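You operate a simulated robot arm through the tools that you are given. There is no shell and no other tool.

You run a simulated robot arm. Do the job below in one go: nothing can be reset, and whatever is moved stays where it is left.

Task
The extractor is clogged: switch off, pull the hose cuff, pump the yellow button till Clear, refit, restart.
Fine: in that order; it is Clear when only the bar's green end is lit. Where these are worked on the way, their far stop is far enough and under half their travel is too little: hose cuff.

It is judged by the outcome, as a careful person would: the job done as asked, and still so three seconds after it is handed in. It fails if anything else is knocked over, pushed out of place, dropped, spilled or broken.

Robot
A 7-joint arm with a three-finger gripper, fixed in place. Base frame: the origin is at the foot of the arm, x ahead of it, y to its left, z up. Lengths are in cm, angles in rad, forces in N, time in s.
Its first joint turns from -2.897 to 2.897 rad. Payload 2.69 kg.
The tool frame sits at the grasp point between the pads (the TCP): z along the fingers, y along the line on which they close. The tips reach 2.9 cm beyond it. The gripper opens to 12 cm. The gripper's body begins 7.8 cm behind the TCP.
Orientation is that of the tool frame in the base frame, as [roll, pitch, yaw] about the fixed x, y, z axes, in that order (R = Rz(yaw) Ry(pitch) Rx(roll)). With the fingers straight down and closing along the base's y, the tool's x points along the base's -x, its y along +y and its z along -z.

Tools
- The arm moves only by the tool arm_command. Its argument "series" is a list of rows, each a list of 6 numbers: the shift along the tool's x, y, z in cm, then the turn, a rotation vector about the tool's x, y, z in rad. In form: [[tx, ty, tz, ax, ay, az], ...]. A call has 1 to 20 rows; each row is the pose to reach, as a shift and turn from the pose commanded when the call began, along the tool's axes at that moment. "claw" is the gripper command, from -1 (fully open) to 1 (shut), values between in proportion, set as the call begins (left out, the last holds). Rows are played at 5 a second. More than 5 cm and 0.15 rad between two rows, or a gripper value outside its range, and nothing of the call is played. A pose out of reach is approached as far as the arm can. The call stops where the force on the tool passes 60 N (or 10 N more than at its start, if that is more) or the arm is blocked; 0.2 s more then pass. The fingers move at their own pace and stop on an object; they squeeze with about 37 N. The grip force told is the motor's: it shows also when the fingers shut on nothing. Time passes only in rows, and 0.2 s behind the last, so rows that repeat a pose let the fingers close. The reply holds the time, the measured pose of the TCP, the force on the tool along the base axes, the opening and the grip force, in the units named above and with some noise, with the torque about the TCP (base axes, N m) and any sound that the robot's microphone picked up.
- Cameras (640 x 400 px; columns grow to the right, rows downward): "scene" is fixed at [22.21, -49.99, 149.22]; the picture's right is [-0.61, 0.80, 0.00], its down [0.79, 0.60, -0.09] and it looks along [-0.08, -0.06, -1.00] (base axes); focal length 337 px, centre (320, 200). "wrist" rides on the gripper at [6.3, 0, -10.4] in the tool frame; the picture's right is [0.01, 1.00, 0.00], its down [-0.83, 0.00, -0.56] and it looks along [-0.56, 0.00, 0.83] (tool axes); focal length 275 px, centre (320, 200). There is no depth. A picture from a camera that has moved, and an enlarged one, comes with that camera's place and axes in the base frame and with its lens.
- capture(camera): a new picture of that camera. It takes no simulated time.
- move_column(by): slides the trunk up (or, below 0, down) by that many cm; the arm rides with it, the base frame stays. It gives what a move gives, with no picture.
- enlarge(camera, box): a new picture of the part [left, top, right, bottom] of that camera's present view, enlarged. It takes no simulated time.
- hand_in(): hands the job in; it is judged then, once.

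Nothing tells you positions but the pictures and the camera data. Unless the task says otherwise, let go and move clear before handing in.

The tools are called after "Emit:" as a command line: name --pt "numbers of a row" for each row, then --argument value for the rest, lists and objects as JSON in quotes. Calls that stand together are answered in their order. arm_command: Moves the arm, as the interface text tells. Its arguments: {"type":"object","properties":{"series":{"type":"array"},"claw":{"type":"number"}},"required":["series"]} The other tools are called the same way: move_column (by) slides the trunk up or down; capture (camera) takes a picture; enlarge (camera, box) takes an enlarged picture of a part of a camera's view; hand_in () hands the job in.

At the start:

```text
t: 0.0
ee_pos: [4.37, -39.38, 105.16]
tcp_rot: [3.141, 0.001, 3.14]
wrist_force: [-0.1, -0.5, -0.1]
ft_torque: [-0.02, -0.03, 0.02]
grip_width: 12.0
grip_force: 0.1
trunk travel left (down, up): [-40.0, 18.6]
```

scene: 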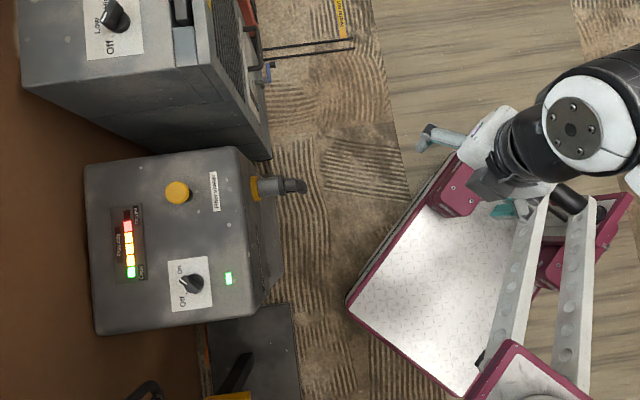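
wrist: 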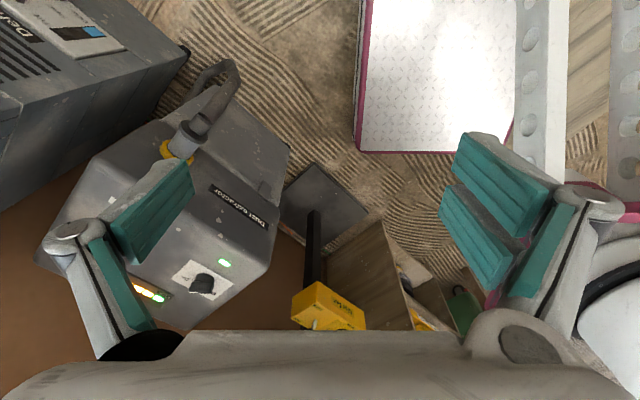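

The extractor is the grey box with the lit bar, the yellow button, the Off/On knob and the hose cuff on its side. I'll look closer at it before moving anything.

Emit:
enlarge --camera "scene" --box '[80, 140, 320, 340]'

Emit:
enlarge --camera "wrist" --box '[30, 40, 300, 340]'

Emit:
enlarge --camera "scene" --box '[240, 160, 320, 220]'

```text
2.00 times, centred on (200, 240) of scene
camera zoom: at [22.21, -49.99, 149.22], right [-0.61, 0.8, 0.0], down [0.79, 0.6, -0.09], along [-0.08, -0.06, -1.0], focal length 675 px, centre (560, 120)
```

zoom: 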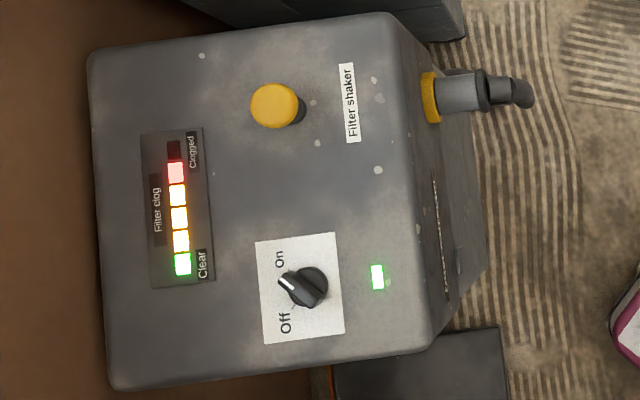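

```text
1.33 times, centred on (165, 190) of wrist
camera zoom: at [-2.03, -39.44, 115.76], right [-0.01, 1.0, 0.0], down [0.83, 0.0, 0.56], along [0.56, 0.0, -0.83], focal length 367 px, centre (527, 213)
```

zoom: 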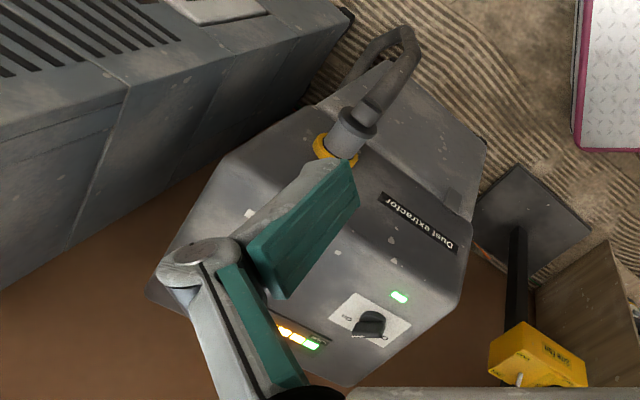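

```text
6.67 times, centred on (280, 190) of scene
camera zoom: at [22.21, -49.99, 149.22], right [-0.61, 0.8, 0.0], down [0.79, 0.6, -0.09], along [-0.08, -0.06, -1.0], focal length 2248 px, centre (587, 267)
```

zoom: 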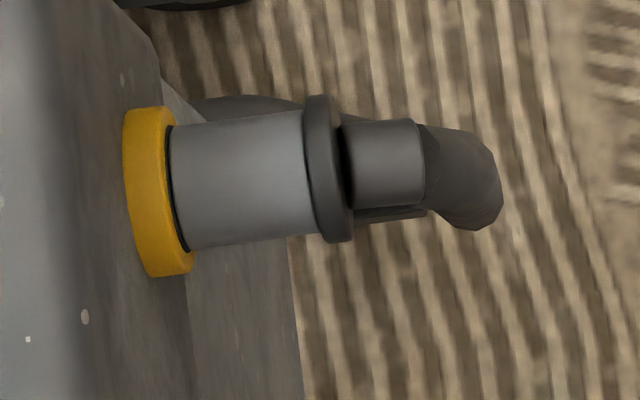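

The knob is at about (47, -65, 76), the button near (34, -80, 77) and the cuff near (21, -69, 57), pointing out from the front face towards the robot. I'll turn the gripper to match the extractor and move towards it, staying high, for a closer view.

Emit:
arm_command --pt "-3 -2 0 0 0 0.13" --pt "-6 -4 0 0 0 0.26" --pt "-9 -6 0 0 0 0.4" --pt "-12 -8 0 0 0 0.53" --pt "-15 -10 0 0 0 0.66" --pt "-18 -11 0 0 0 0.8" --pt "-22 -12 0 0 0 0.8" --pt "-26 -14 0 0 0 0.8" --pt "-28 -15 0 0 0 0.8"

Emit:
capture --camera "wrist"

Emit:
capture --camera "scene"

Emit:
enlarge --camera "scene" --box '[160, 240, 240, 320]'

```text
t: 2.0
ee_pos: [32.45, -54.5, 105.2]
tcp_rot: [3.141, 0.0, 2.343]
wrist_force: [-1.2, 0.2, 0.0]
ft_torque: [-0.02, -0.05, -0.04]
grip_width: 12.0
grip_force: 0.0
trunk travel left (down, up): [-40.0, 18.6]
```

```text
taken
camera wrist: at [27.95, -49.87, 115.82], right [0.71, 0.7, 0.0], down [0.58, -0.59, 0.56], along [0.39, -0.4, -0.83], focal length 275 px, centre (320, 200)
```

wrist: 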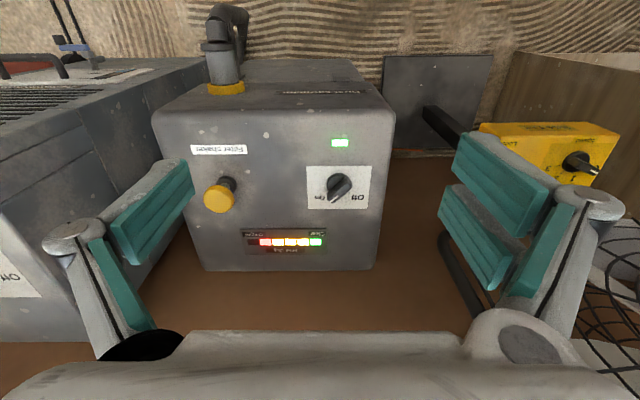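

```text
taken
```

scene: 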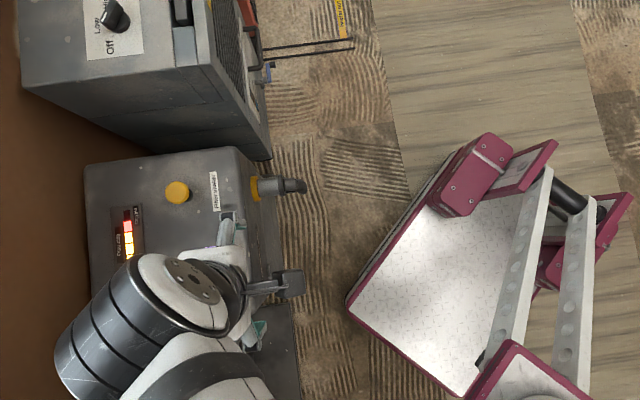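

```text
5.00 times, centred on (200, 280) of scene
camera zoom: at [22.21, -49.99, 149.22], right [-0.61, 0.8, 0.0], down [0.79, 0.6, -0.09], along [-0.08, -0.06, -1.0], focal length 1686 px, centre (920, -200)
```

zoom: 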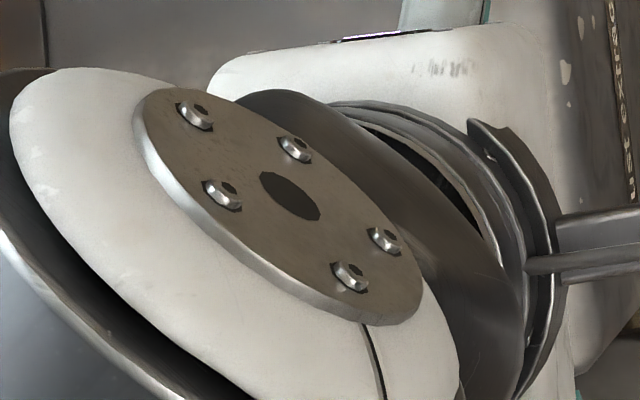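

The view is now square to the extractor's front. I'll zoom in on the knob, the button and the cuff.

Emit:
enlarge --camera "wrist" --box '[290, 120, 390, 260]'

Emit:
enlarge --camera "wrist" --box '[150, 0, 290, 110]'

Emit:
enlarge --camera "wrist" --box '[140, 120, 340, 280]'

```text
2.86 times, centred on (340, 190) of wrist
camera zoom: at [27.95, -49.87, 115.82], right [0.71, 0.7, 0.0], down [0.58, -0.59, 0.56], along [0.39, -0.4, -0.83], focal length 786 px, centre (263, 229)
```

zoom: 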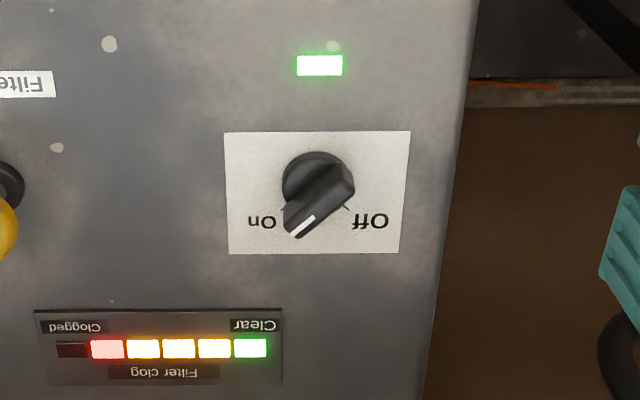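

```text
3.64 times, centred on (220, 55) of wrist
camera zoom: at [27.95, -49.87, 115.82], right [0.71, 0.7, 0.0], down [0.58, -0.59, 0.56], along [0.39, -0.4, -0.83], focal length 1001 px, centre (684, 727)
```

zoom: 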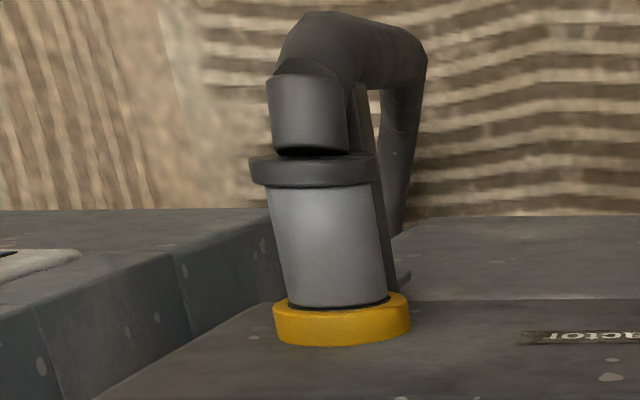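

```text
2.50 times, centred on (240, 200) of wrist
camera zoom: at [27.95, -49.87, 115.82], right [0.71, 0.7, 0.0], down [0.58, -0.59, 0.56], along [0.39, -0.4, -0.83], focal length 688 px, centre (520, 200)
```

zoom: 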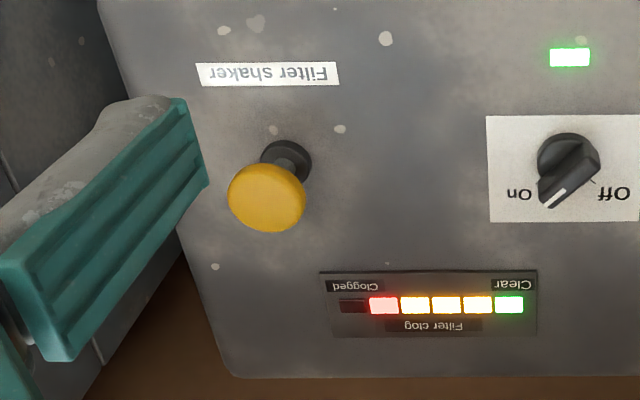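

The knob points at "On", and "Off" is a quarter turn counter-clockwise seen from above. I'll move above the knob for a close look at its height and shape.

Emit:
arm_command --pt "-3 0.6 2.5 0 0 0" --pt "-6 1.2 5.5 0 0 0" --pt "-9 1.7 8.5 0 0 0" --pt "-12 2.3 11.5 0 0 0" --pt "-15 2.9 14.5 0 0 0" --pt "-17.46 3.3 17.2 0 0 0" --pt "-17.46 3.3 17.2 0 0 0"

Emit:
capture --camera "wrist"

Emit:
capture --camera "scene"

```text
t: 3.6
ee_pos: [47.07, -64.66, 87.9]
tcp_rot: [-3.142, -0.002, 2.343]
wrist_force: [0.5, -0.8, 0.0]
ft_torque: [0.0, -0.01, -0.01]
grip_width: 11.99
grip_force: 0.0
trunk travel left (down, up): [-40.0, 18.6]
```

```text
taken
camera wrist: at [42.43, -60.12, 98.58], right [0.71, 0.7, 0.0], down [0.58, -0.59, 0.56], along [0.39, -0.4, -0.83], focal length 275 px, centre (320, 200)
```

wrist: 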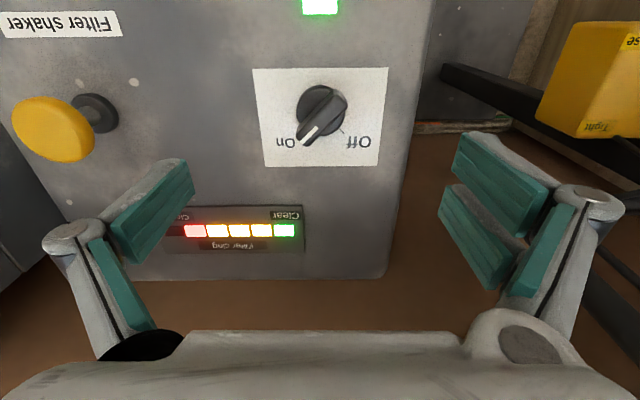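

```text
taken
```

scene: 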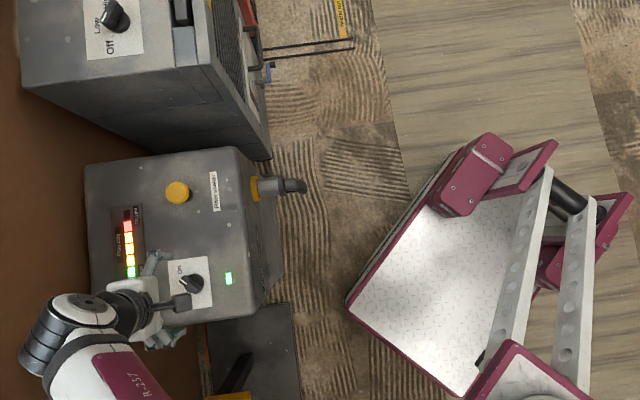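

Emit:
enlarge --camera "wrist" --box '[240, 60, 400, 180]'

Emit:
enlarge --camera "scene" --box '[150, 240, 250, 320]'

Emit:
enlarge --camera "wrist" --box '[0, 0, 160, 200]'

```text
3.33 times, centred on (320, 120) of wrist
camera zoom: at [42.43, -60.12, 98.58], right [0.71, 0.7, 0.0], down [0.58, -0.59, 0.56], along [0.39, -0.4, -0.83], focal length 918 px, centre (320, 467)
```

zoom: 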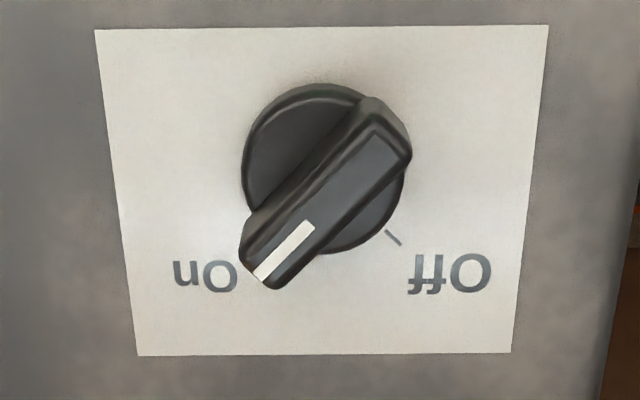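

```text
5.00 times, centred on (200, 280) of scene
camera zoom: at [22.21, -49.99, 149.22], right [-0.61, 0.8, 0.0], down [0.79, 0.6, -0.09], along [-0.08, -0.06, -1.0], focal length 1686 px, centre (920, -200)
```

zoom: 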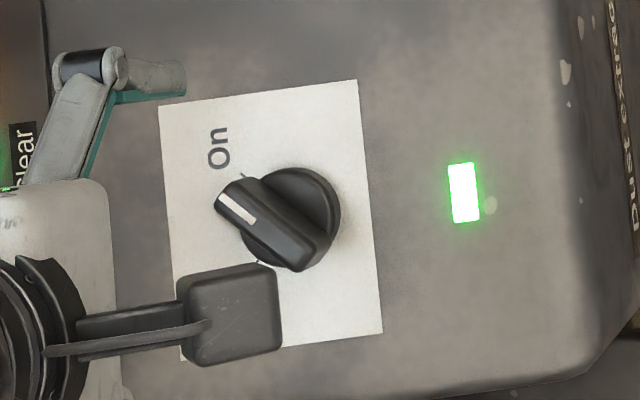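

```text
2.00 times, centred on (80, 100) of wrist
camera zoom: at [42.43, -60.12, 98.58], right [0.71, 0.7, 0.0], down [0.58, -0.59, 0.56], along [0.39, -0.4, -0.83], focal length 551 px, centre (800, 400)
```

zoom: 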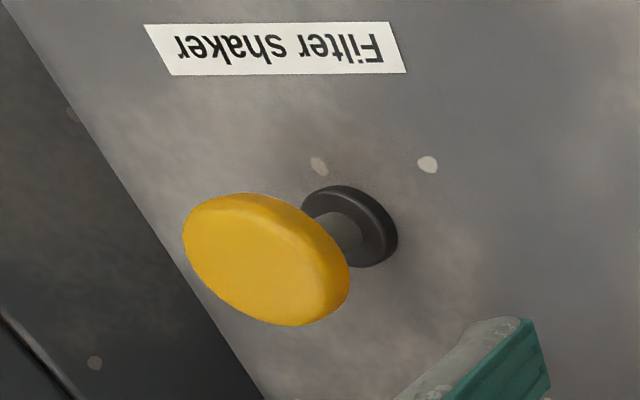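

The knob is a bar about 1.2–1.7 cm wide and its top is at z≈78. I'll narrow the gripper, turn square to the bar and go down over it.

Emit:
arm_command --pt "0 0 0 0 0 0.14" --pt "0 0 0 0 0 0.28" --pt "0 0 0 0 0 0.42" --pt "0 0 0 0 0 0.56" --pt "-0.1 -0.1 0 0 0 0.7" --pt "-0.1 -0.1 0 0 0 0.785" --pt "-0.1 -0.1 3 0 0 0.785" --pt "-0.1 -0.1 5.5 0 0 0.785" --pt "-0.1 -0.1 5.5 0 0 0.785" --claw 0.2

Emit:
capture --camera "wrist"

Emit:
capture --camera "scene"

```text
t: 5.6
ee_pos: [46.95, -64.88, 82.6]
tcp_rot: [3.141, -0.001, 1.558]
wrist_force: [0.2, 0.2, 0.0]
ft_torque: [-0.04, 0.03, 0.01]
grip_width: 4.79
grip_force: 0.0
trunk travel left (down, up): [-40.0, 18.6]
```

```text
taken
camera wrist: at [46.83, -58.47, 93.03], right [1.0, -0.01, 0.0], down [-0.01, -0.83, 0.56], along [-0.01, -0.56, -0.83], focal length 275 px, centre (320, 200)
```

wrist: 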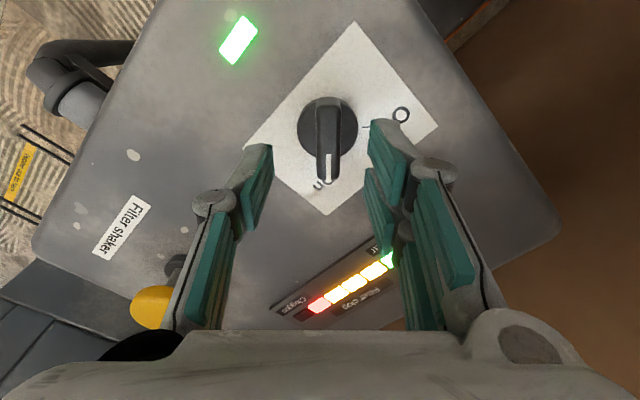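

```text
taken
```

scene: 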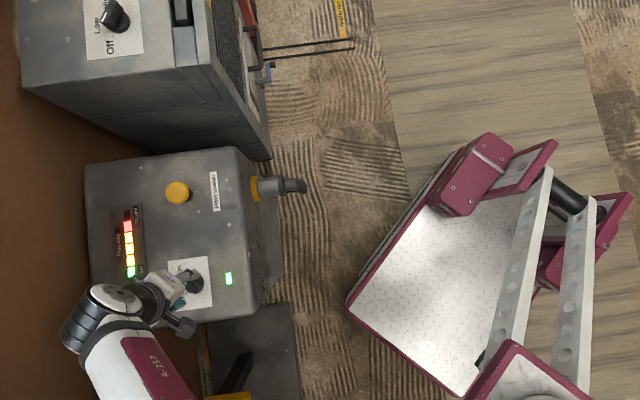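

The bar is lined up between the fingers, so I'll centre the last few millimetres, go down and close.

Emit:
arm_command --pt "0.4 0.2 1 0 0 0" --pt "0.4 0.2 2.2 0 0 0" --pt "0.4 0.2 3.3 0 0 0" --pt "0.4 0.2 3.3 0 0 0"

Emit:
capture --camera "wrist"

```text
t: 6.6
ee_pos: [47.02, -64.3, 79.13]
tcp_rot: [-3.14, 0.001, 1.555]
wrist_force: [0.2, -0.2, 0.2]
ft_torque: [-0.01, -0.04, -0.01]
grip_width: 4.79
grip_force: 0.1
trunk travel left (down, up): [-40.0, 18.6]
```

```text
taken
camera wrist: at [47.05, -58.04, 89.74], right [1.0, -0.01, 0.0], down [-0.01, -0.83, 0.56], along [-0.01, -0.56, -0.83], focal length 275 px, centre (320, 200)
```

wrist: 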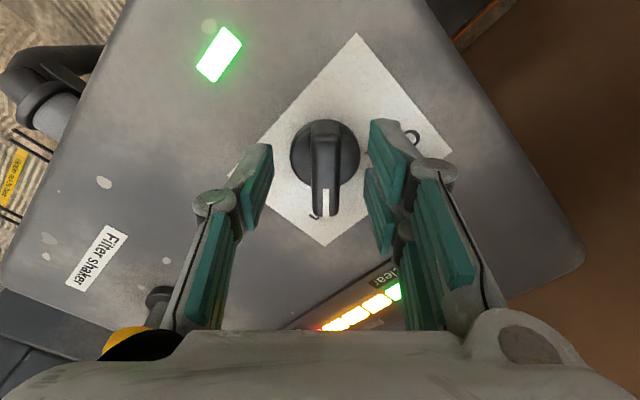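

Emit:
arm_command --pt "0 0 0 0 0 0" --pt "0 0 0 0 0 0" --pt "0 0 0 0 0 0" --claw 1

Emit:
capture --camera "wrist"

```text
t: 7.4
ee_pos: [47.5, -64.38, 79.18]
tcp_rot: [3.138, 0.0, 1.558]
wrist_force: [17.5, -1.5, -2.7]
ft_torque: [-0.51, -0.47, 0.61]
grip_width: 1.48
grip_force: 40.6
trunk travel left (down, up): [-40.0, 18.6]
```

```text
taken
camera wrist: at [47.3, -58.02, 89.74], right [1.0, -0.01, 0.0], down [-0.01, -0.83, 0.56], along [0.0, -0.56, -0.83], focal length 275 px, centre (320, 200)
```

wrist: 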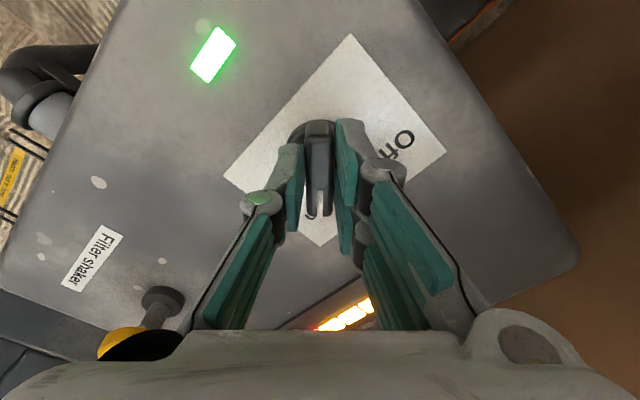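

The bar is held, with the true axis about 4 mm further along +x. I'll centre on that and turn a quarter turn to Off.

Emit:
arm_command --pt "0 0.45 0 0 0 0" --pt "0 0.45 0 0 0 -0.13" --pt "0 0.45 0 0 0 -0.26" --pt "0 0.45 0 0 0 -0.39" --pt "0 0.45 0 0 0 -0.52" --pt "0 0.45 0 0 0 -0.65" --pt "0 0.45 0 0 0 -0.78"

Emit:
capture --camera "wrist"

```text
t: 9.0
ee_pos: [47.01, -64.47, 79.21]
tcp_rot: [-3.138, -0.003, 2.334]
wrist_force: [-33.0, -1.9, -1.4]
ft_torque: [-0.46, 0.44, -0.2]
grip_width: 1.47
grip_force: 40.7
trunk travel left (down, up): [-40.0, 18.6]
```

```text
taken
camera wrist: at [42.55, -59.96, 89.77], right [0.72, 0.7, 0.0], down [0.58, -0.6, 0.55], along [0.38, -0.4, -0.83], focal length 275 px, centre (320, 200)
```

wrist: 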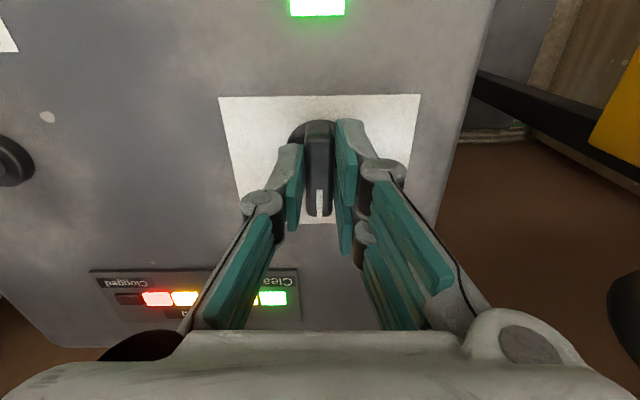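

Halfway round, there's a sideways load. I'll relieve it and finish the turn.

Emit:
arm_command --pt "0.35 -0.36 0 0 0 0" --pt "0.35 -0.36 0 0 0 -0.13" --pt "0.35 -0.36 0 0 0 -0.26" --pt "0.35 -0.36 0 0 0 -0.39" --pt "0.35 -0.36 0 0 0 -0.52" --pt "0.35 -0.36 0 0 0 -0.65" --pt "0.35 -0.36 0 0 0 -0.78"

Emit:
capture --camera "wrist"

Emit:
enlarge --camera "scene" --box '[80, 140, 320, 340]'

```text
t: 10.6
ee_pos: [46.78, -65.04, 79.13]
tcp_rot: [-3.129, -0.001, 3.118]
wrist_force: [-17.9, -50.6, -20.2]
ft_torque: [-1.1, 0.3, -0.34]
grip_width: 1.48
grip_force: 40.8
trunk travel left (down, up): [-40.0, 18.6]
```

```text
taken
camera wrist: at [40.39, -64.67, 89.76], right [0.02, 1.0, -0.01], down [0.83, -0.01, 0.55], along [0.55, -0.02, -0.83], focal length 275 px, centre (320, 200)
```

wrist: 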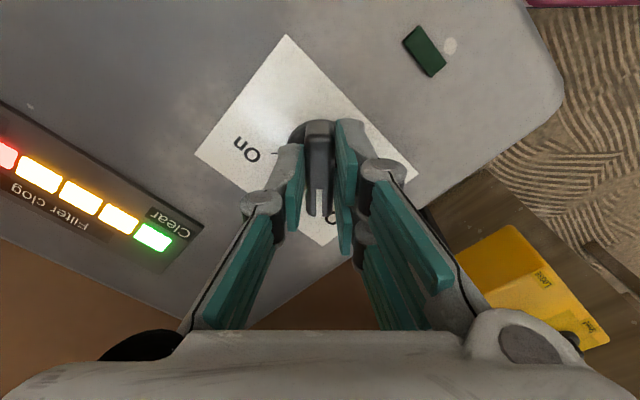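

```text
2.00 times, centred on (200, 240) of scene
camera zoom: at [22.21, -49.99, 149.22], right [-0.61, 0.8, 0.0], down [0.79, 0.6, -0.09], along [-0.08, -0.06, -1.0], focal length 675 px, centre (560, 120)
```

zoom: 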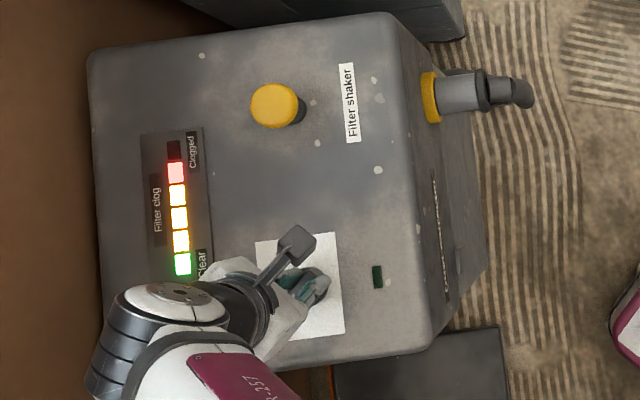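

The power light is out, so it is off. I'll open, rise and check that the knob stayed at Off.

Emit:
arm_command --pt "0 0 0 0 0 0" --pt "0 0 0 0 0 0" --pt "0 0 -2 0 0 0" --pt "0 0 -5 0 0 0" --pt "0 0 -9 0 0 0" --pt "0 0 -13 0 0 0" --claw 0.2

Emit:
capture --camera "wrist"

Emit:
capture --camera "scene"

```text
t: 12.0
ee_pos: [47.24, -64.55, 92.18]
tcp_rot: [3.141, -0.001, 3.117]
wrist_force: [0.1, -0.1, -1.1]
ft_torque: [-0.01, 0.0, 0.0]
grip_width: 4.82
grip_force: 0.1
trunk travel left (down, up): [-40.0, 18.6]
```

```text
taken
camera wrist: at [40.71, -64.32, 102.74], right [0.02, 1.0, 0.0], down [0.83, -0.02, 0.56], along [0.56, -0.01, -0.83], focal length 275 px, centre (320, 200)
```

wrist: 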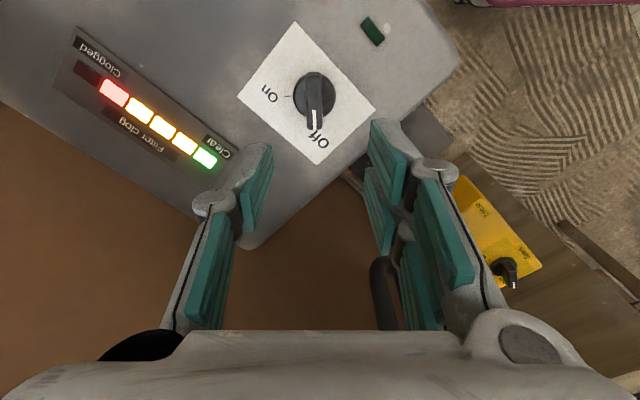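

```text
taken
```

scene: 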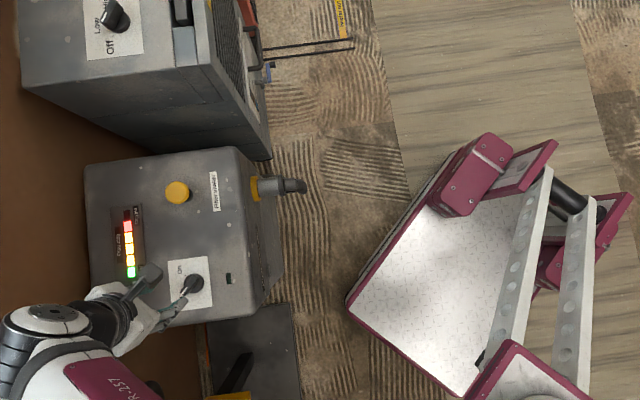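

The knob sits at Off and the light is out. Next is the cuff: I'll move in front of it, staying high, to see its axis better.

Emit:
arm_command --pt "4 0.3 0 0 0 0.12" --pt "8 0.6 0 0 0 0.24" --pt "12 0.9 0 0 0 0.36" --pt "16 1.2 0 0 0 0.48" --pt "20 1.5 0 0 0 0.6" --pt "24 1.8 0 0 0 0.72" --pt "28 2.1 0 0 0 0.774" --pt "31 2.2 2 0 0 0.774" --pt "33.6 2.4 5 0 0 0.774" --pt "33.6 2.4 7 0 0 0.774" --pt "33.6 2.4 7 0 0 0.774" --claw -1

Emit:
capture --camera "wrist"

Emit:
capture --camera "scene"

```text
t: 14.4
ee_pos: [13.68, -61.12, 85.17]
tcp_rot: [3.139, 0.002, 2.341]
wrist_force: [-0.6, 0.6, 0.0]
ft_torque: [0.01, 0.01, -0.03]
grip_width: 12.0
grip_force: 0.0
trunk travel left (down, up): [-40.0, 18.6]
```

```text
taken
camera wrist: at [9.1, -56.66, 95.72], right [0.71, 0.7, 0.0], down [0.58, -0.59, 0.56], along [0.39, -0.4, -0.83], focal length 275 px, centre (320, 200)
```

wrist: 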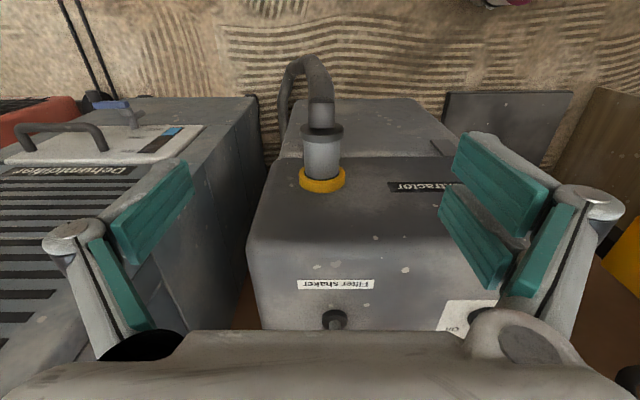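

```text
taken
```

scene: 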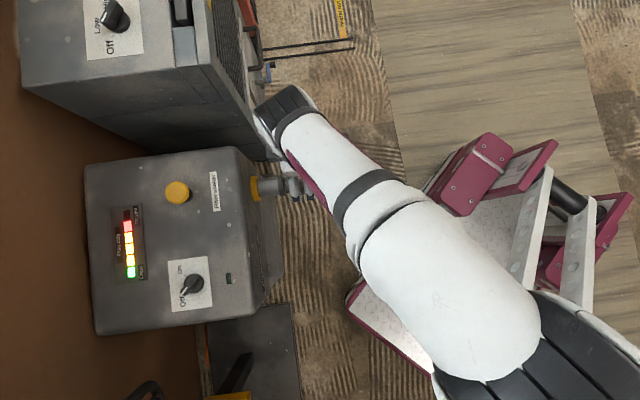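

Emit:
enlarge --camera "wrist" --box '[220, 40, 480, 220]'

Emit:
enlarge --camera "scene" --box '[200, 100, 340, 220]'

```text
2.22 times, centred on (350, 130) of wrist
camera zoom: at [9.1, -56.66, 95.72], right [0.71, 0.7, 0.0], down [0.58, -0.59, 0.56], along [0.39, -0.4, -0.83], focal length 612 px, centre (253, 356)
```

zoom: 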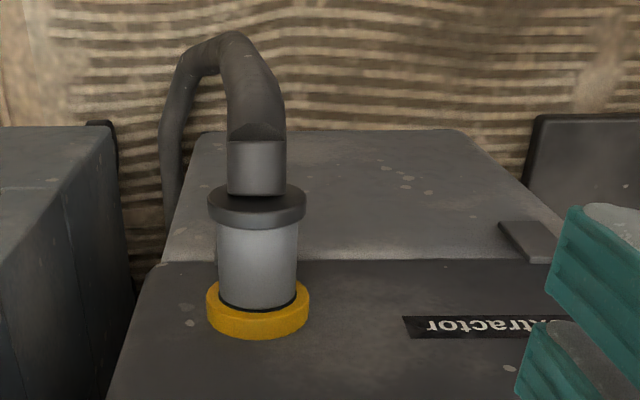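

```text
3.33 times, centred on (270, 160) of scene
camera zoom: at [22.21, -49.99, 149.22], right [-0.61, 0.8, 0.0], down [0.79, 0.6, -0.09], along [-0.08, -0.06, -1.0], focal length 1124 px, centre (487, 333)
```

zoom: 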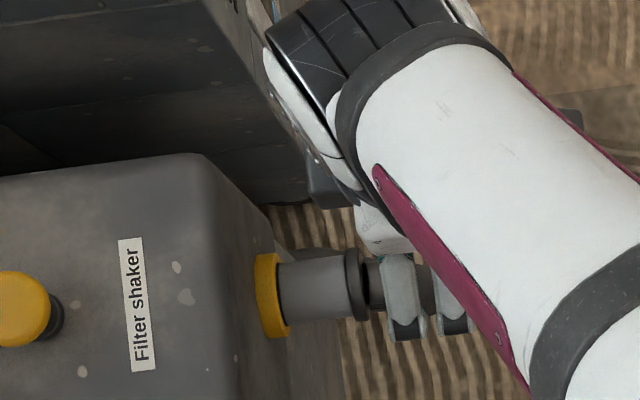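

The cuff sticks out horizontally from the face at z≈60 and is about 5 cm across, with its axis in line with the gripper. I'll tilt the tool about 0.4 rad so the hand clears the extractor's top edge, and come down towards the cuff.

Emit:
arm_command --pt "0 0 2 0 -0.1 0" --pt "0 0 5 0 -0.2 0" --pt "-1 0 8.5 0 -0.3 0" --pt "-3 0 11.5 0 -0.4 0" --pt "-5.5 0 14.6 0 -0.4 0" --pt "-5.5 0 14.6 0 -0.4 0"

Emit:
capture --camera "wrist"

Emit:
capture --camera "scene"

```text
t: 15.8
ee_pos: [17.37, -65.33, 70.58]
tcp_rot: [3.142, 0.399, 2.342]
wrist_force: [0.3, 0.1, -0.2]
ft_torque: [0.0, -0.05, 0.03]
grip_width: 12.0
grip_force: 0.0
trunk travel left (down, up): [-40.0, 18.6]
```

```text
taken
camera wrist: at [10.44, -58.15, 77.87], right [0.71, 0.7, 0.0], down [0.39, -0.39, 0.84], along [0.58, -0.6, -0.55], focal length 275 px, centre (320, 200)
```

wrist: 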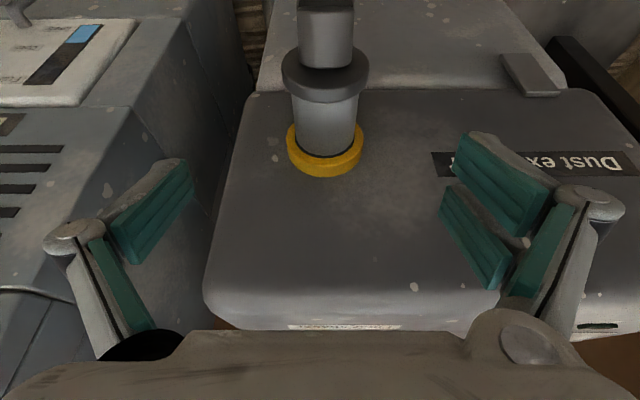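

```text
taken
```

scene: 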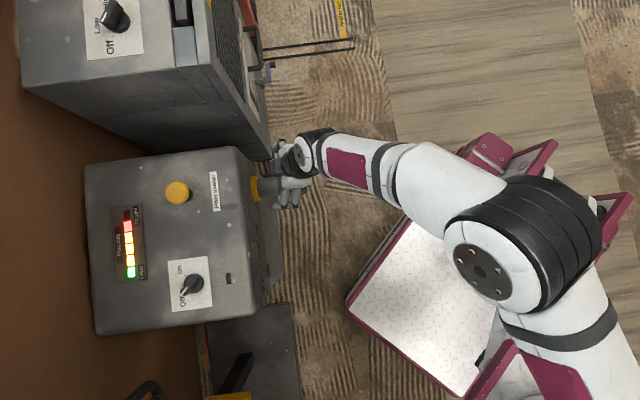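

The cuff is centred between the open fingers, so I'll advance along the tool axis until they straddle its body.

Emit:
arm_command --pt "0 0.25 3 0 0 0" --pt "0 0.25 6 0 0 0" --pt "-0.1 0.25 9 0 0 0" --pt "-0.1 0.25 11.5 0 0 0" --pt "-0.1 0.25 11.5 0 0 0"

Emit:
capture --camera "wrist"

Emit:
capture --camera "scene"

```text
t: 17.0
ee_pos: [20.83, -68.3, 59.95]
tcp_rot: [-3.141, 0.4, 2.343]
wrist_force: [-1.0, 1.4, -0.1]
ft_torque: [-0.04, -0.01, 0.02]
grip_width: 12.0
grip_force: 0.1
trunk travel left (down, up): [-40.0, 18.6]
```

```text
taken
camera wrist: at [13.75, -61.08, 67.26], right [0.71, 0.7, 0.0], down [0.39, -0.39, 0.84], along [0.59, -0.6, -0.55], focal length 275 px, centre (320, 200)
```

wrist: 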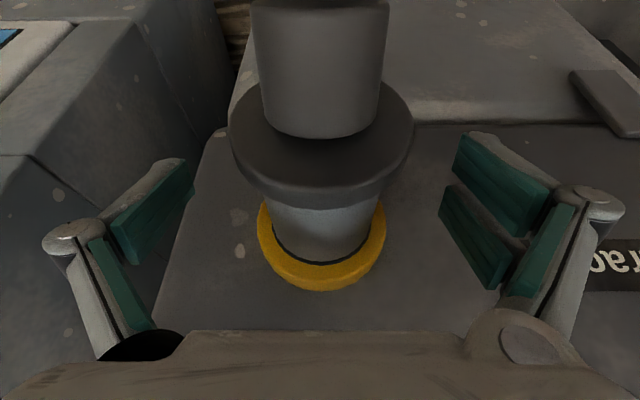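

```text
taken
```

scene: 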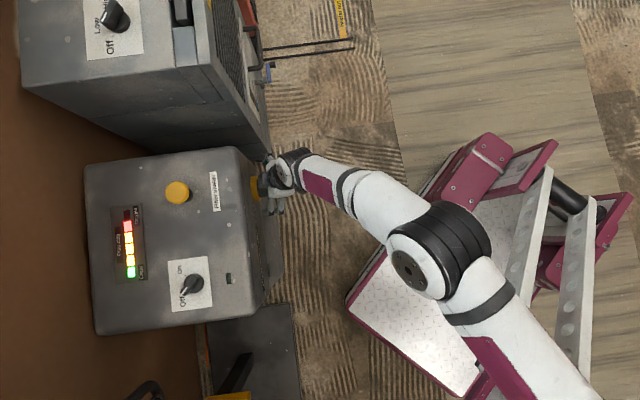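

The fingers straddle the cuff body between the yellow ring and the flange. I'll close on it.

Emit:
arm_command --pt "0 0 0 0 0 0" --pt "0 0 0 0 0 0" --pt "0 0 0 0 0 0" --pt "0 0 0 0 0 0" --claw 1

Emit:
capture --camera "wrist"

```text
t: 18.0
ee_pos: [20.84, -68.16, 59.89]
tcp_rot: [3.141, 0.4, 2.345]
wrist_force: [3.0, 6.6, 6.7]
ft_torque: [0.04, 0.03, 1.75]
grip_width: 4.79
grip_force: 45.0
trunk travel left (down, up): [-40.0, 18.6]
```

```text
taken
camera wrist: at [13.79, -61.05, 67.3], right [0.71, 0.7, 0.0], down [0.39, -0.39, 0.84], along [0.59, -0.59, -0.55], focal length 275 px, centre (320, 200)
```

wrist: 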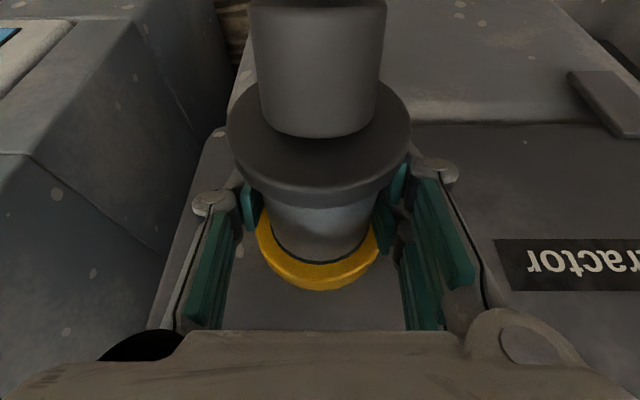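

Gripped. I'll pull straight out along the cuff's axis, watching the force.

Emit:
arm_command --pt "0.46 0 -0.19 0 0 0" --pt "0.92 0 -0.39 0 0 0" --pt "1.38 0 -0.58 0 0 0" --pt "1.84 0 -0.78 0 0 0" --pt "2.3 0 -0.97 0 0 0" --pt "2.76 0 -1.17 0 0 0"

Emit:
capture --camera "wrist"

```text
t: 19.4
ee_pos: [18.64, -65.93, 59.96]
tcp_rot: [3.14, 0.401, 2.343]
wrist_force: [5.8, 4.6, -2.9]
ft_torque: [-0.08, -0.03, 1.52]
grip_width: 4.83
grip_force: 44.7
trunk travel left (down, up): [-40.0, 18.6]
```

```text
taken
camera wrist: at [11.67, -58.9, 67.29], right [0.71, 0.7, 0.0], down [0.39, -0.39, 0.84], along [0.59, -0.6, -0.55], focal length 275 px, centre (320, 200)
```

wrist: 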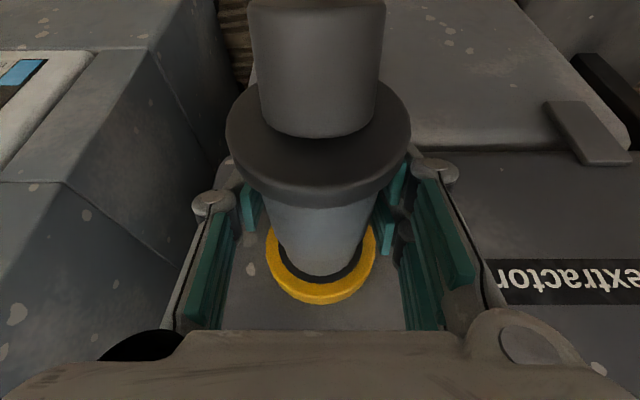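

It's sliding out smoothly with the cuff held firmly. I'll keep pulling towards the far stop.

Emit:
arm_command --pt "0.46 0 -0.19 0 0 0" --pt "0.92 0 -0.39 0 0 0" --pt "1.38 0 -0.58 0 0 0" --pt "1.84 0 -0.78 0 0 0" --pt "2.3 0 -0.97 0 0 0" --pt "2.76 0 -1.17 0 0 0"

Emit:
capture --camera "wrist"

```text
t: 20.5
ee_pos: [17.86, -65.23, 60.14]
tcp_rot: [-3.135, 0.408, 2.347]
wrist_force: [6.8, -25.0, -29.9]
ft_torque: [-0.22, 0.27, 0.59]
grip_width: 4.83
grip_force: 44.8
trunk travel left (down, up): [-40.0, 18.6]
stopped in row 5: the force on the tool passed its limit at 66 N (the readings are from after the stop); the commanded pose is now the measured one
```

```text
taken
camera wrist: at [10.81, -57.98, 67.29], right [0.71, 0.7, -0.01], down [0.38, -0.38, 0.84], along [0.59, -0.6, -0.54], focal length 275 px, centre (320, 200)
```

wrist: 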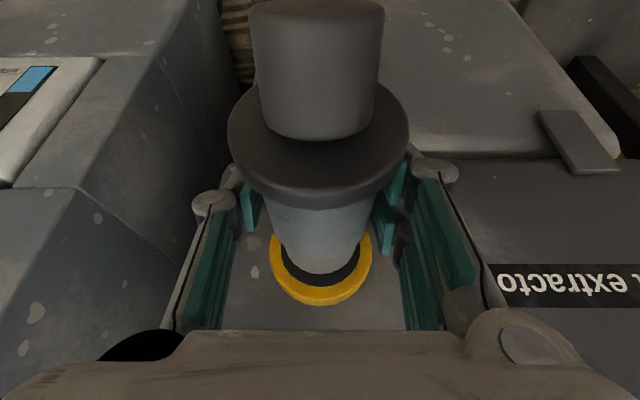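

The force spiked after about 4.2 cm of travel with no slip in the grip, so this is the cuff's far stop. I'll let go and check it stays out.

Emit:
arm_command --pt "0 0 0 0 0 0" --pt "0 0 0 0 0 0" --pt "0 0 0 0 0 0" --pt "0 0 0 0 0 0" --claw -1

Emit:
capture --camera "wrist"

Emit:
enlarge --camera "scene" --box '[80, 140, 320, 340]'

```text
t: 21.5
ee_pos: [17.68, -64.95, 60.23]
tcp_rot: [-3.139, 0.409, 2.344]
wrist_force: [-0.9, 0.0, 0.3]
ft_torque: [0.04, 0.02, -0.02]
grip_width: 12.0
grip_force: 0.1
trunk travel left (down, up): [-40.0, 18.6]
```

```text
taken
camera wrist: at [10.69, -57.83, 67.45], right [0.71, 0.7, 0.0], down [0.38, -0.38, 0.84], along [0.59, -0.6, -0.54], focal length 275 px, centre (320, 200)
```

wrist: 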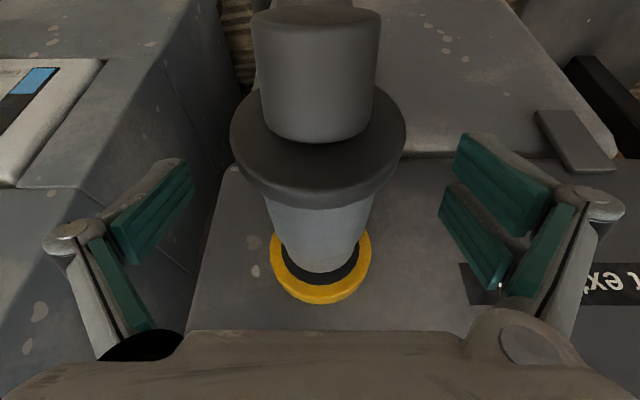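

```text
2.00 times, centred on (200, 240) of scene
camera zoom: at [22.21, -49.99, 149.22], right [-0.61, 0.8, 0.0], down [0.79, 0.6, -0.09], along [-0.08, -0.06, -1.0], focal length 675 px, centre (560, 120)
```

zoom: 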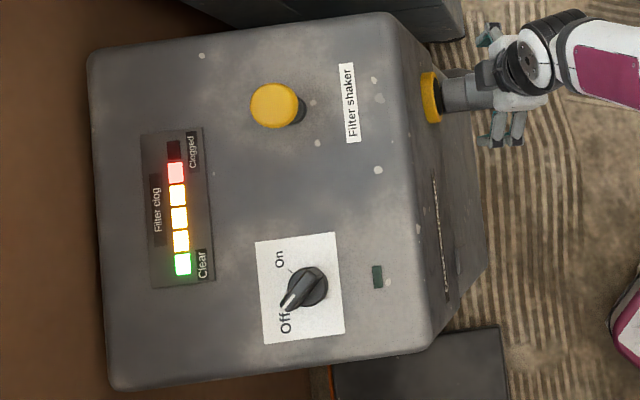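

The cuff stays pulled out, with the dark inner spigot visible and the bar still clogged. I'll back away along the tool axis, rise, and head for the yellow button.

Emit:
arm_command --pt "0 0 -3 0 0 0" --pt "0 0 -6 0 0 0" --pt "0 0 -10 0 0 0" --pt "0 0 -14 0 0 0" --pt "0 0 -18 0 0 0" --pt "0 0 -22 0 0 0" --pt "0 0 -22 0 0 0"

Emit:
capture --camera "wrist"

```text
t: 23.1
ee_pos: [11.6, -58.61, 80.5]
tcp_rot: [-3.139, 0.409, 2.344]
wrist_force: [0.7, 0.7, 0.8]
ft_torque: [-0.02, -0.02, 0.03]
grip_width: 12.0
grip_force: 0.2
trunk travel left (down, up): [-40.0, 18.6]
```

```text
taken
camera wrist: at [4.56, -51.49, 87.67], right [0.71, 0.7, 0.0], down [0.38, -0.38, 0.84], along [0.59, -0.6, -0.54], focal length 275 px, centre (320, 200)
```

wrist: 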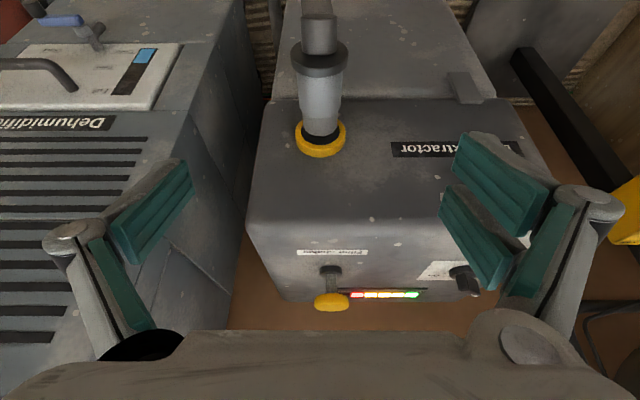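

Emit:
arm_command --pt "-1.7 0 -4 0 0.14 0" --pt "-3.4 0 -8 0 0.28 0" --pt "-5.17 0 -11.92 0 0.409 0" --pt "-5.17 0 -11.92 0 0.409 0" --claw 1

```text
t: 24.1
ee_pos: [11.63, -58.71, 93.63]
tcp_rot: [-3.139, -0.002, 2.342]
wrist_force: [0.4, 0.1, 1.5]
ft_torque: [-0.01, -0.02, 0.01]
grip_width: 0.0
grip_force: 28.5
trunk travel left (down, up): [-40.0, 18.6]
```

Emit:
arm_command --pt "-4.5 0.3 0 0 0 0" --pt "-9 0.6 0 0 0 0" --pt "-13.5 0.9 0 0 0 0" --pt "-18 1.2 0 0 0 0" --pt "-22.5 1.5 0 0 0 0" --pt "-26 1.7 0 0 0 0" --pt "-29.5 1.93 0 0 0 0" --pt "-29.5 1.93 0 0 0 0"

Emit:
capture --camera "wrist"

Emit:
capture --camera "scene"

```text
t: 25.9
ee_pos: [31.41, -74.05, 93.47]
tcp_rot: [-3.141, 0.0, 2.343]
wrist_force: [-0.6, 0.5, 0.6]
ft_torque: [-0.01, 0.02, 0.0]
grip_width: 0.02
grip_force: 28.2
out of reach, approached as far as the arm can: row 6, 7, 8
trunk travel left (down, up): [-40.0, 18.6]
```

```text
taken
camera wrist: at [26.96, -69.43, 104.03], right [0.71, 0.7, 0.0], down [0.58, -0.59, 0.56], along [0.39, -0.4, -0.83], focal length 275 px, centre (320, 200)
```

wrist: 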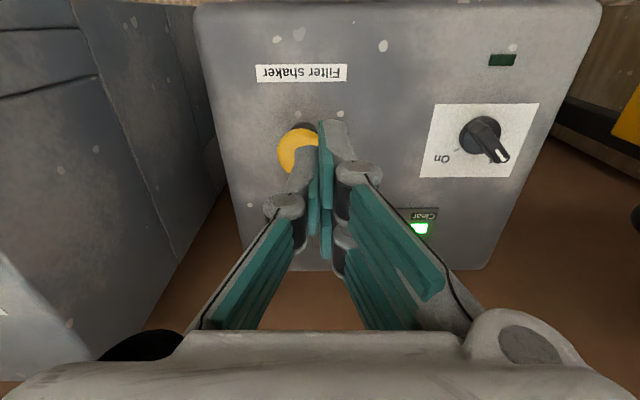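

```text
taken
```

scene: 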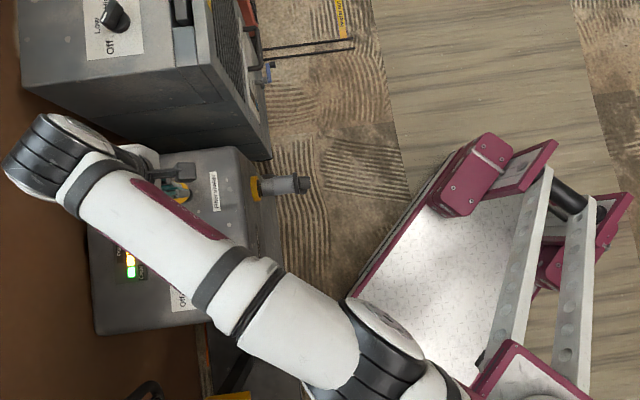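

The reach ran out a little short of the button at this height. I'll drop a bit, which keeps the tips above the cap, and try again to get over it.

Emit:
arm_command --pt "0 0 3 0 0 0" --pt "0 -0.6 6 0 0 0" --pt "-1.5 -1.2 6.5 0 0 0" --pt "-3 -1.8 6.5 0 0 0" --pt "-4.5 -1.8 6.5 0 0 0" --pt "-4.5 -1.8 6.5 0 0 0"

Emit:
capture --camera "wrist"

```text
t: 27.3
ee_pos: [32.98, -74.21, 86.95]
tcp_rot: [-3.138, 0.0, 2.342]
wrist_force: [-0.4, -0.6, 0.1]
ft_torque: [-0.02, -0.01, 0.0]
grip_width: 0.0
grip_force: 28.6
out of reach, approached as far as the arm can: row 3, 4, 5, 6
trunk travel left (down, up): [-40.0, 18.6]
```

```text
taken
camera wrist: at [28.44, -69.64, 97.62], right [0.71, 0.7, 0.0], down [0.58, -0.59, 0.56], along [0.39, -0.4, -0.83], focal length 275 px, centre (320, 200)
```

wrist: 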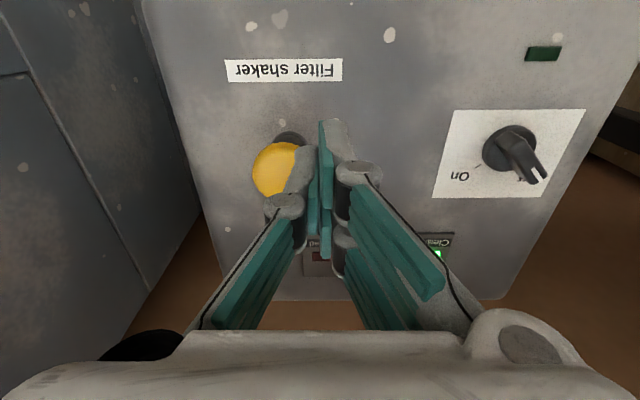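

The reach runs out about 4–5 cm short with the tool upright. I'll back off to a pose that is definitely reachable, then tilt the tool so the tips reach out to the button.

Emit:
arm_command --pt "3 0 -1 0 0 0" --pt "6 0 -1 0 0 0" --pt "9 0 -1 0 0 0" --pt "9 0 -1 0 0 0" --pt "9 0 -1 0 0 0"

```text
t: 28.5
ee_pos: [26.89, -74.13, 88.03]
tcp_rot: [-3.139, -0.003, 2.343]
wrist_force: [0.3, -0.1, 0.2]
ft_torque: [0.0, -0.03, 0.0]
grip_width: 0.0
grip_force: 28.4
out of reach, approached as far as the arm can: row 1, 2, 3, 4, 5
trunk travel left (down, up): [-40.0, 18.6]
```

Emit:
arm_command --pt "2 0.5 -1 0 -0.12 0" --pt "4 1 -2 0 -0.24 0" --pt "4 1.5 -2 0 -0.35 0" --pt "4 1.5 -2 0 -0.35 0"

Emit:
capture --camera "wrist"

```text
t: 29.5
ee_pos: [24.12, -79.39, 90.37]
tcp_rot: [-3.14, 0.351, 2.343]
wrist_force: [0.6, -0.3, -0.4]
ft_torque: [0.01, 0.03, 0.02]
grip_width: 0.0
grip_force: 29.0
out of reach, approached as far as the arm can: row 1, 2, 3, 4
trunk travel left (down, up): [-40.0, 18.6]
```

```text
taken
camera wrist: at [17.36, -72.51, 98.21], right [0.71, 0.7, 0.0], down [0.42, -0.42, 0.81], along [0.56, -0.58, -0.59], focal length 275 px, centre (320, 200)
```

wrist: 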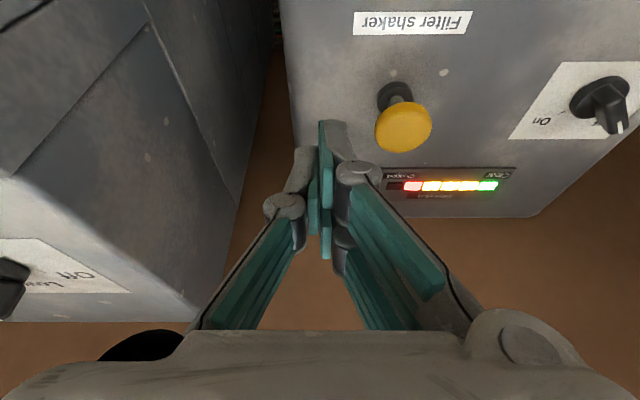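

Emit:
capture --camera "scene"

Emit:
arm_command --pt "0 0 0 0 0 0" --pt "0 0 0 0 0 0"

```text
taken
```

scene: 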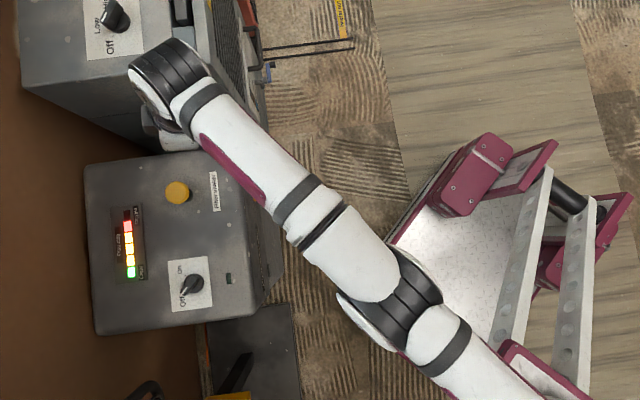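

```text
t: 30.1
ee_pos: [24.11, -79.41, 90.47]
tcp_rot: [-3.14, 0.35, 2.345]
wrist_force: [-0.2, 0.2, 0.1]
ft_torque: [0.01, -0.03, 0.01]
grip_width: 0.0
grip_force: 28.5
trunk travel left (down, up): [-40.0, 18.6]
```

The arm is nearly stretched out here. I'll pull back towards the robot first, then use the trunk to gain reach.

Emit:
arm_command --pt "2 2 -1.5 0 0 0" --pt "4.2 4 -3 0 0 0" --pt "6.3 6 -4.6 0 0 0" --pt "8.36 7 -6.25 0 0 0" --pt "8.36 7 -6.25 0 0 0"

```text
t: 31.3
ee_pos: [20.44, -78.65, 94.1]
tcp_rot: [-3.141, 0.351, 2.342]
wrist_force: [-0.1, 0.6, -0.5]
ft_torque: [0.02, -0.05, 0.02]
grip_width: 0.0
grip_force: 28.5
out of reach, approached as far as the arm can: row 1, 2, 3, 4, 5
trunk travel left (down, up): [-40.0, 18.6]
```

The arm doesn't answer inward commands well, which suggests it is close to straight. I'll test with a small inward step.

Emit:
arm_command --pt "0.34 0.35 -0.12 0 0 0" --pt "0.67 0.7 -0.25 0 0 0" --pt "1.0 1.05 -0.37 0 0 0" --pt "1.34 1.4 -0.49 0 0 0" --pt "1.34 1.4 -0.49 0 0 0" --pt "1.34 1.4 -0.49 0 0 0"

Emit:
capture --camera "scene"

```text
t: 32.7
ee_pos: [20.57, -76.43, 94.16]
tcp_rot: [-3.139, 0.351, 2.344]
wrist_force: [-0.6, -0.2, 0.1]
ft_torque: [0.03, 0.01, 0.01]
grip_width: 0.0
grip_force: 28.3
out of reach, approached as far as the arm can: row 1
trunk travel left (down, up): [-40.0, 18.6]
```

```text
taken
```

scene: 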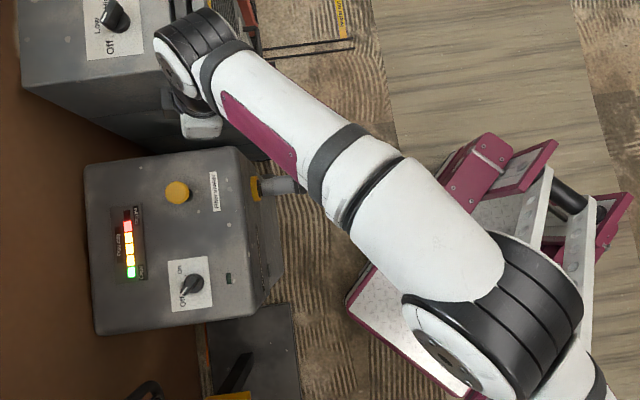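

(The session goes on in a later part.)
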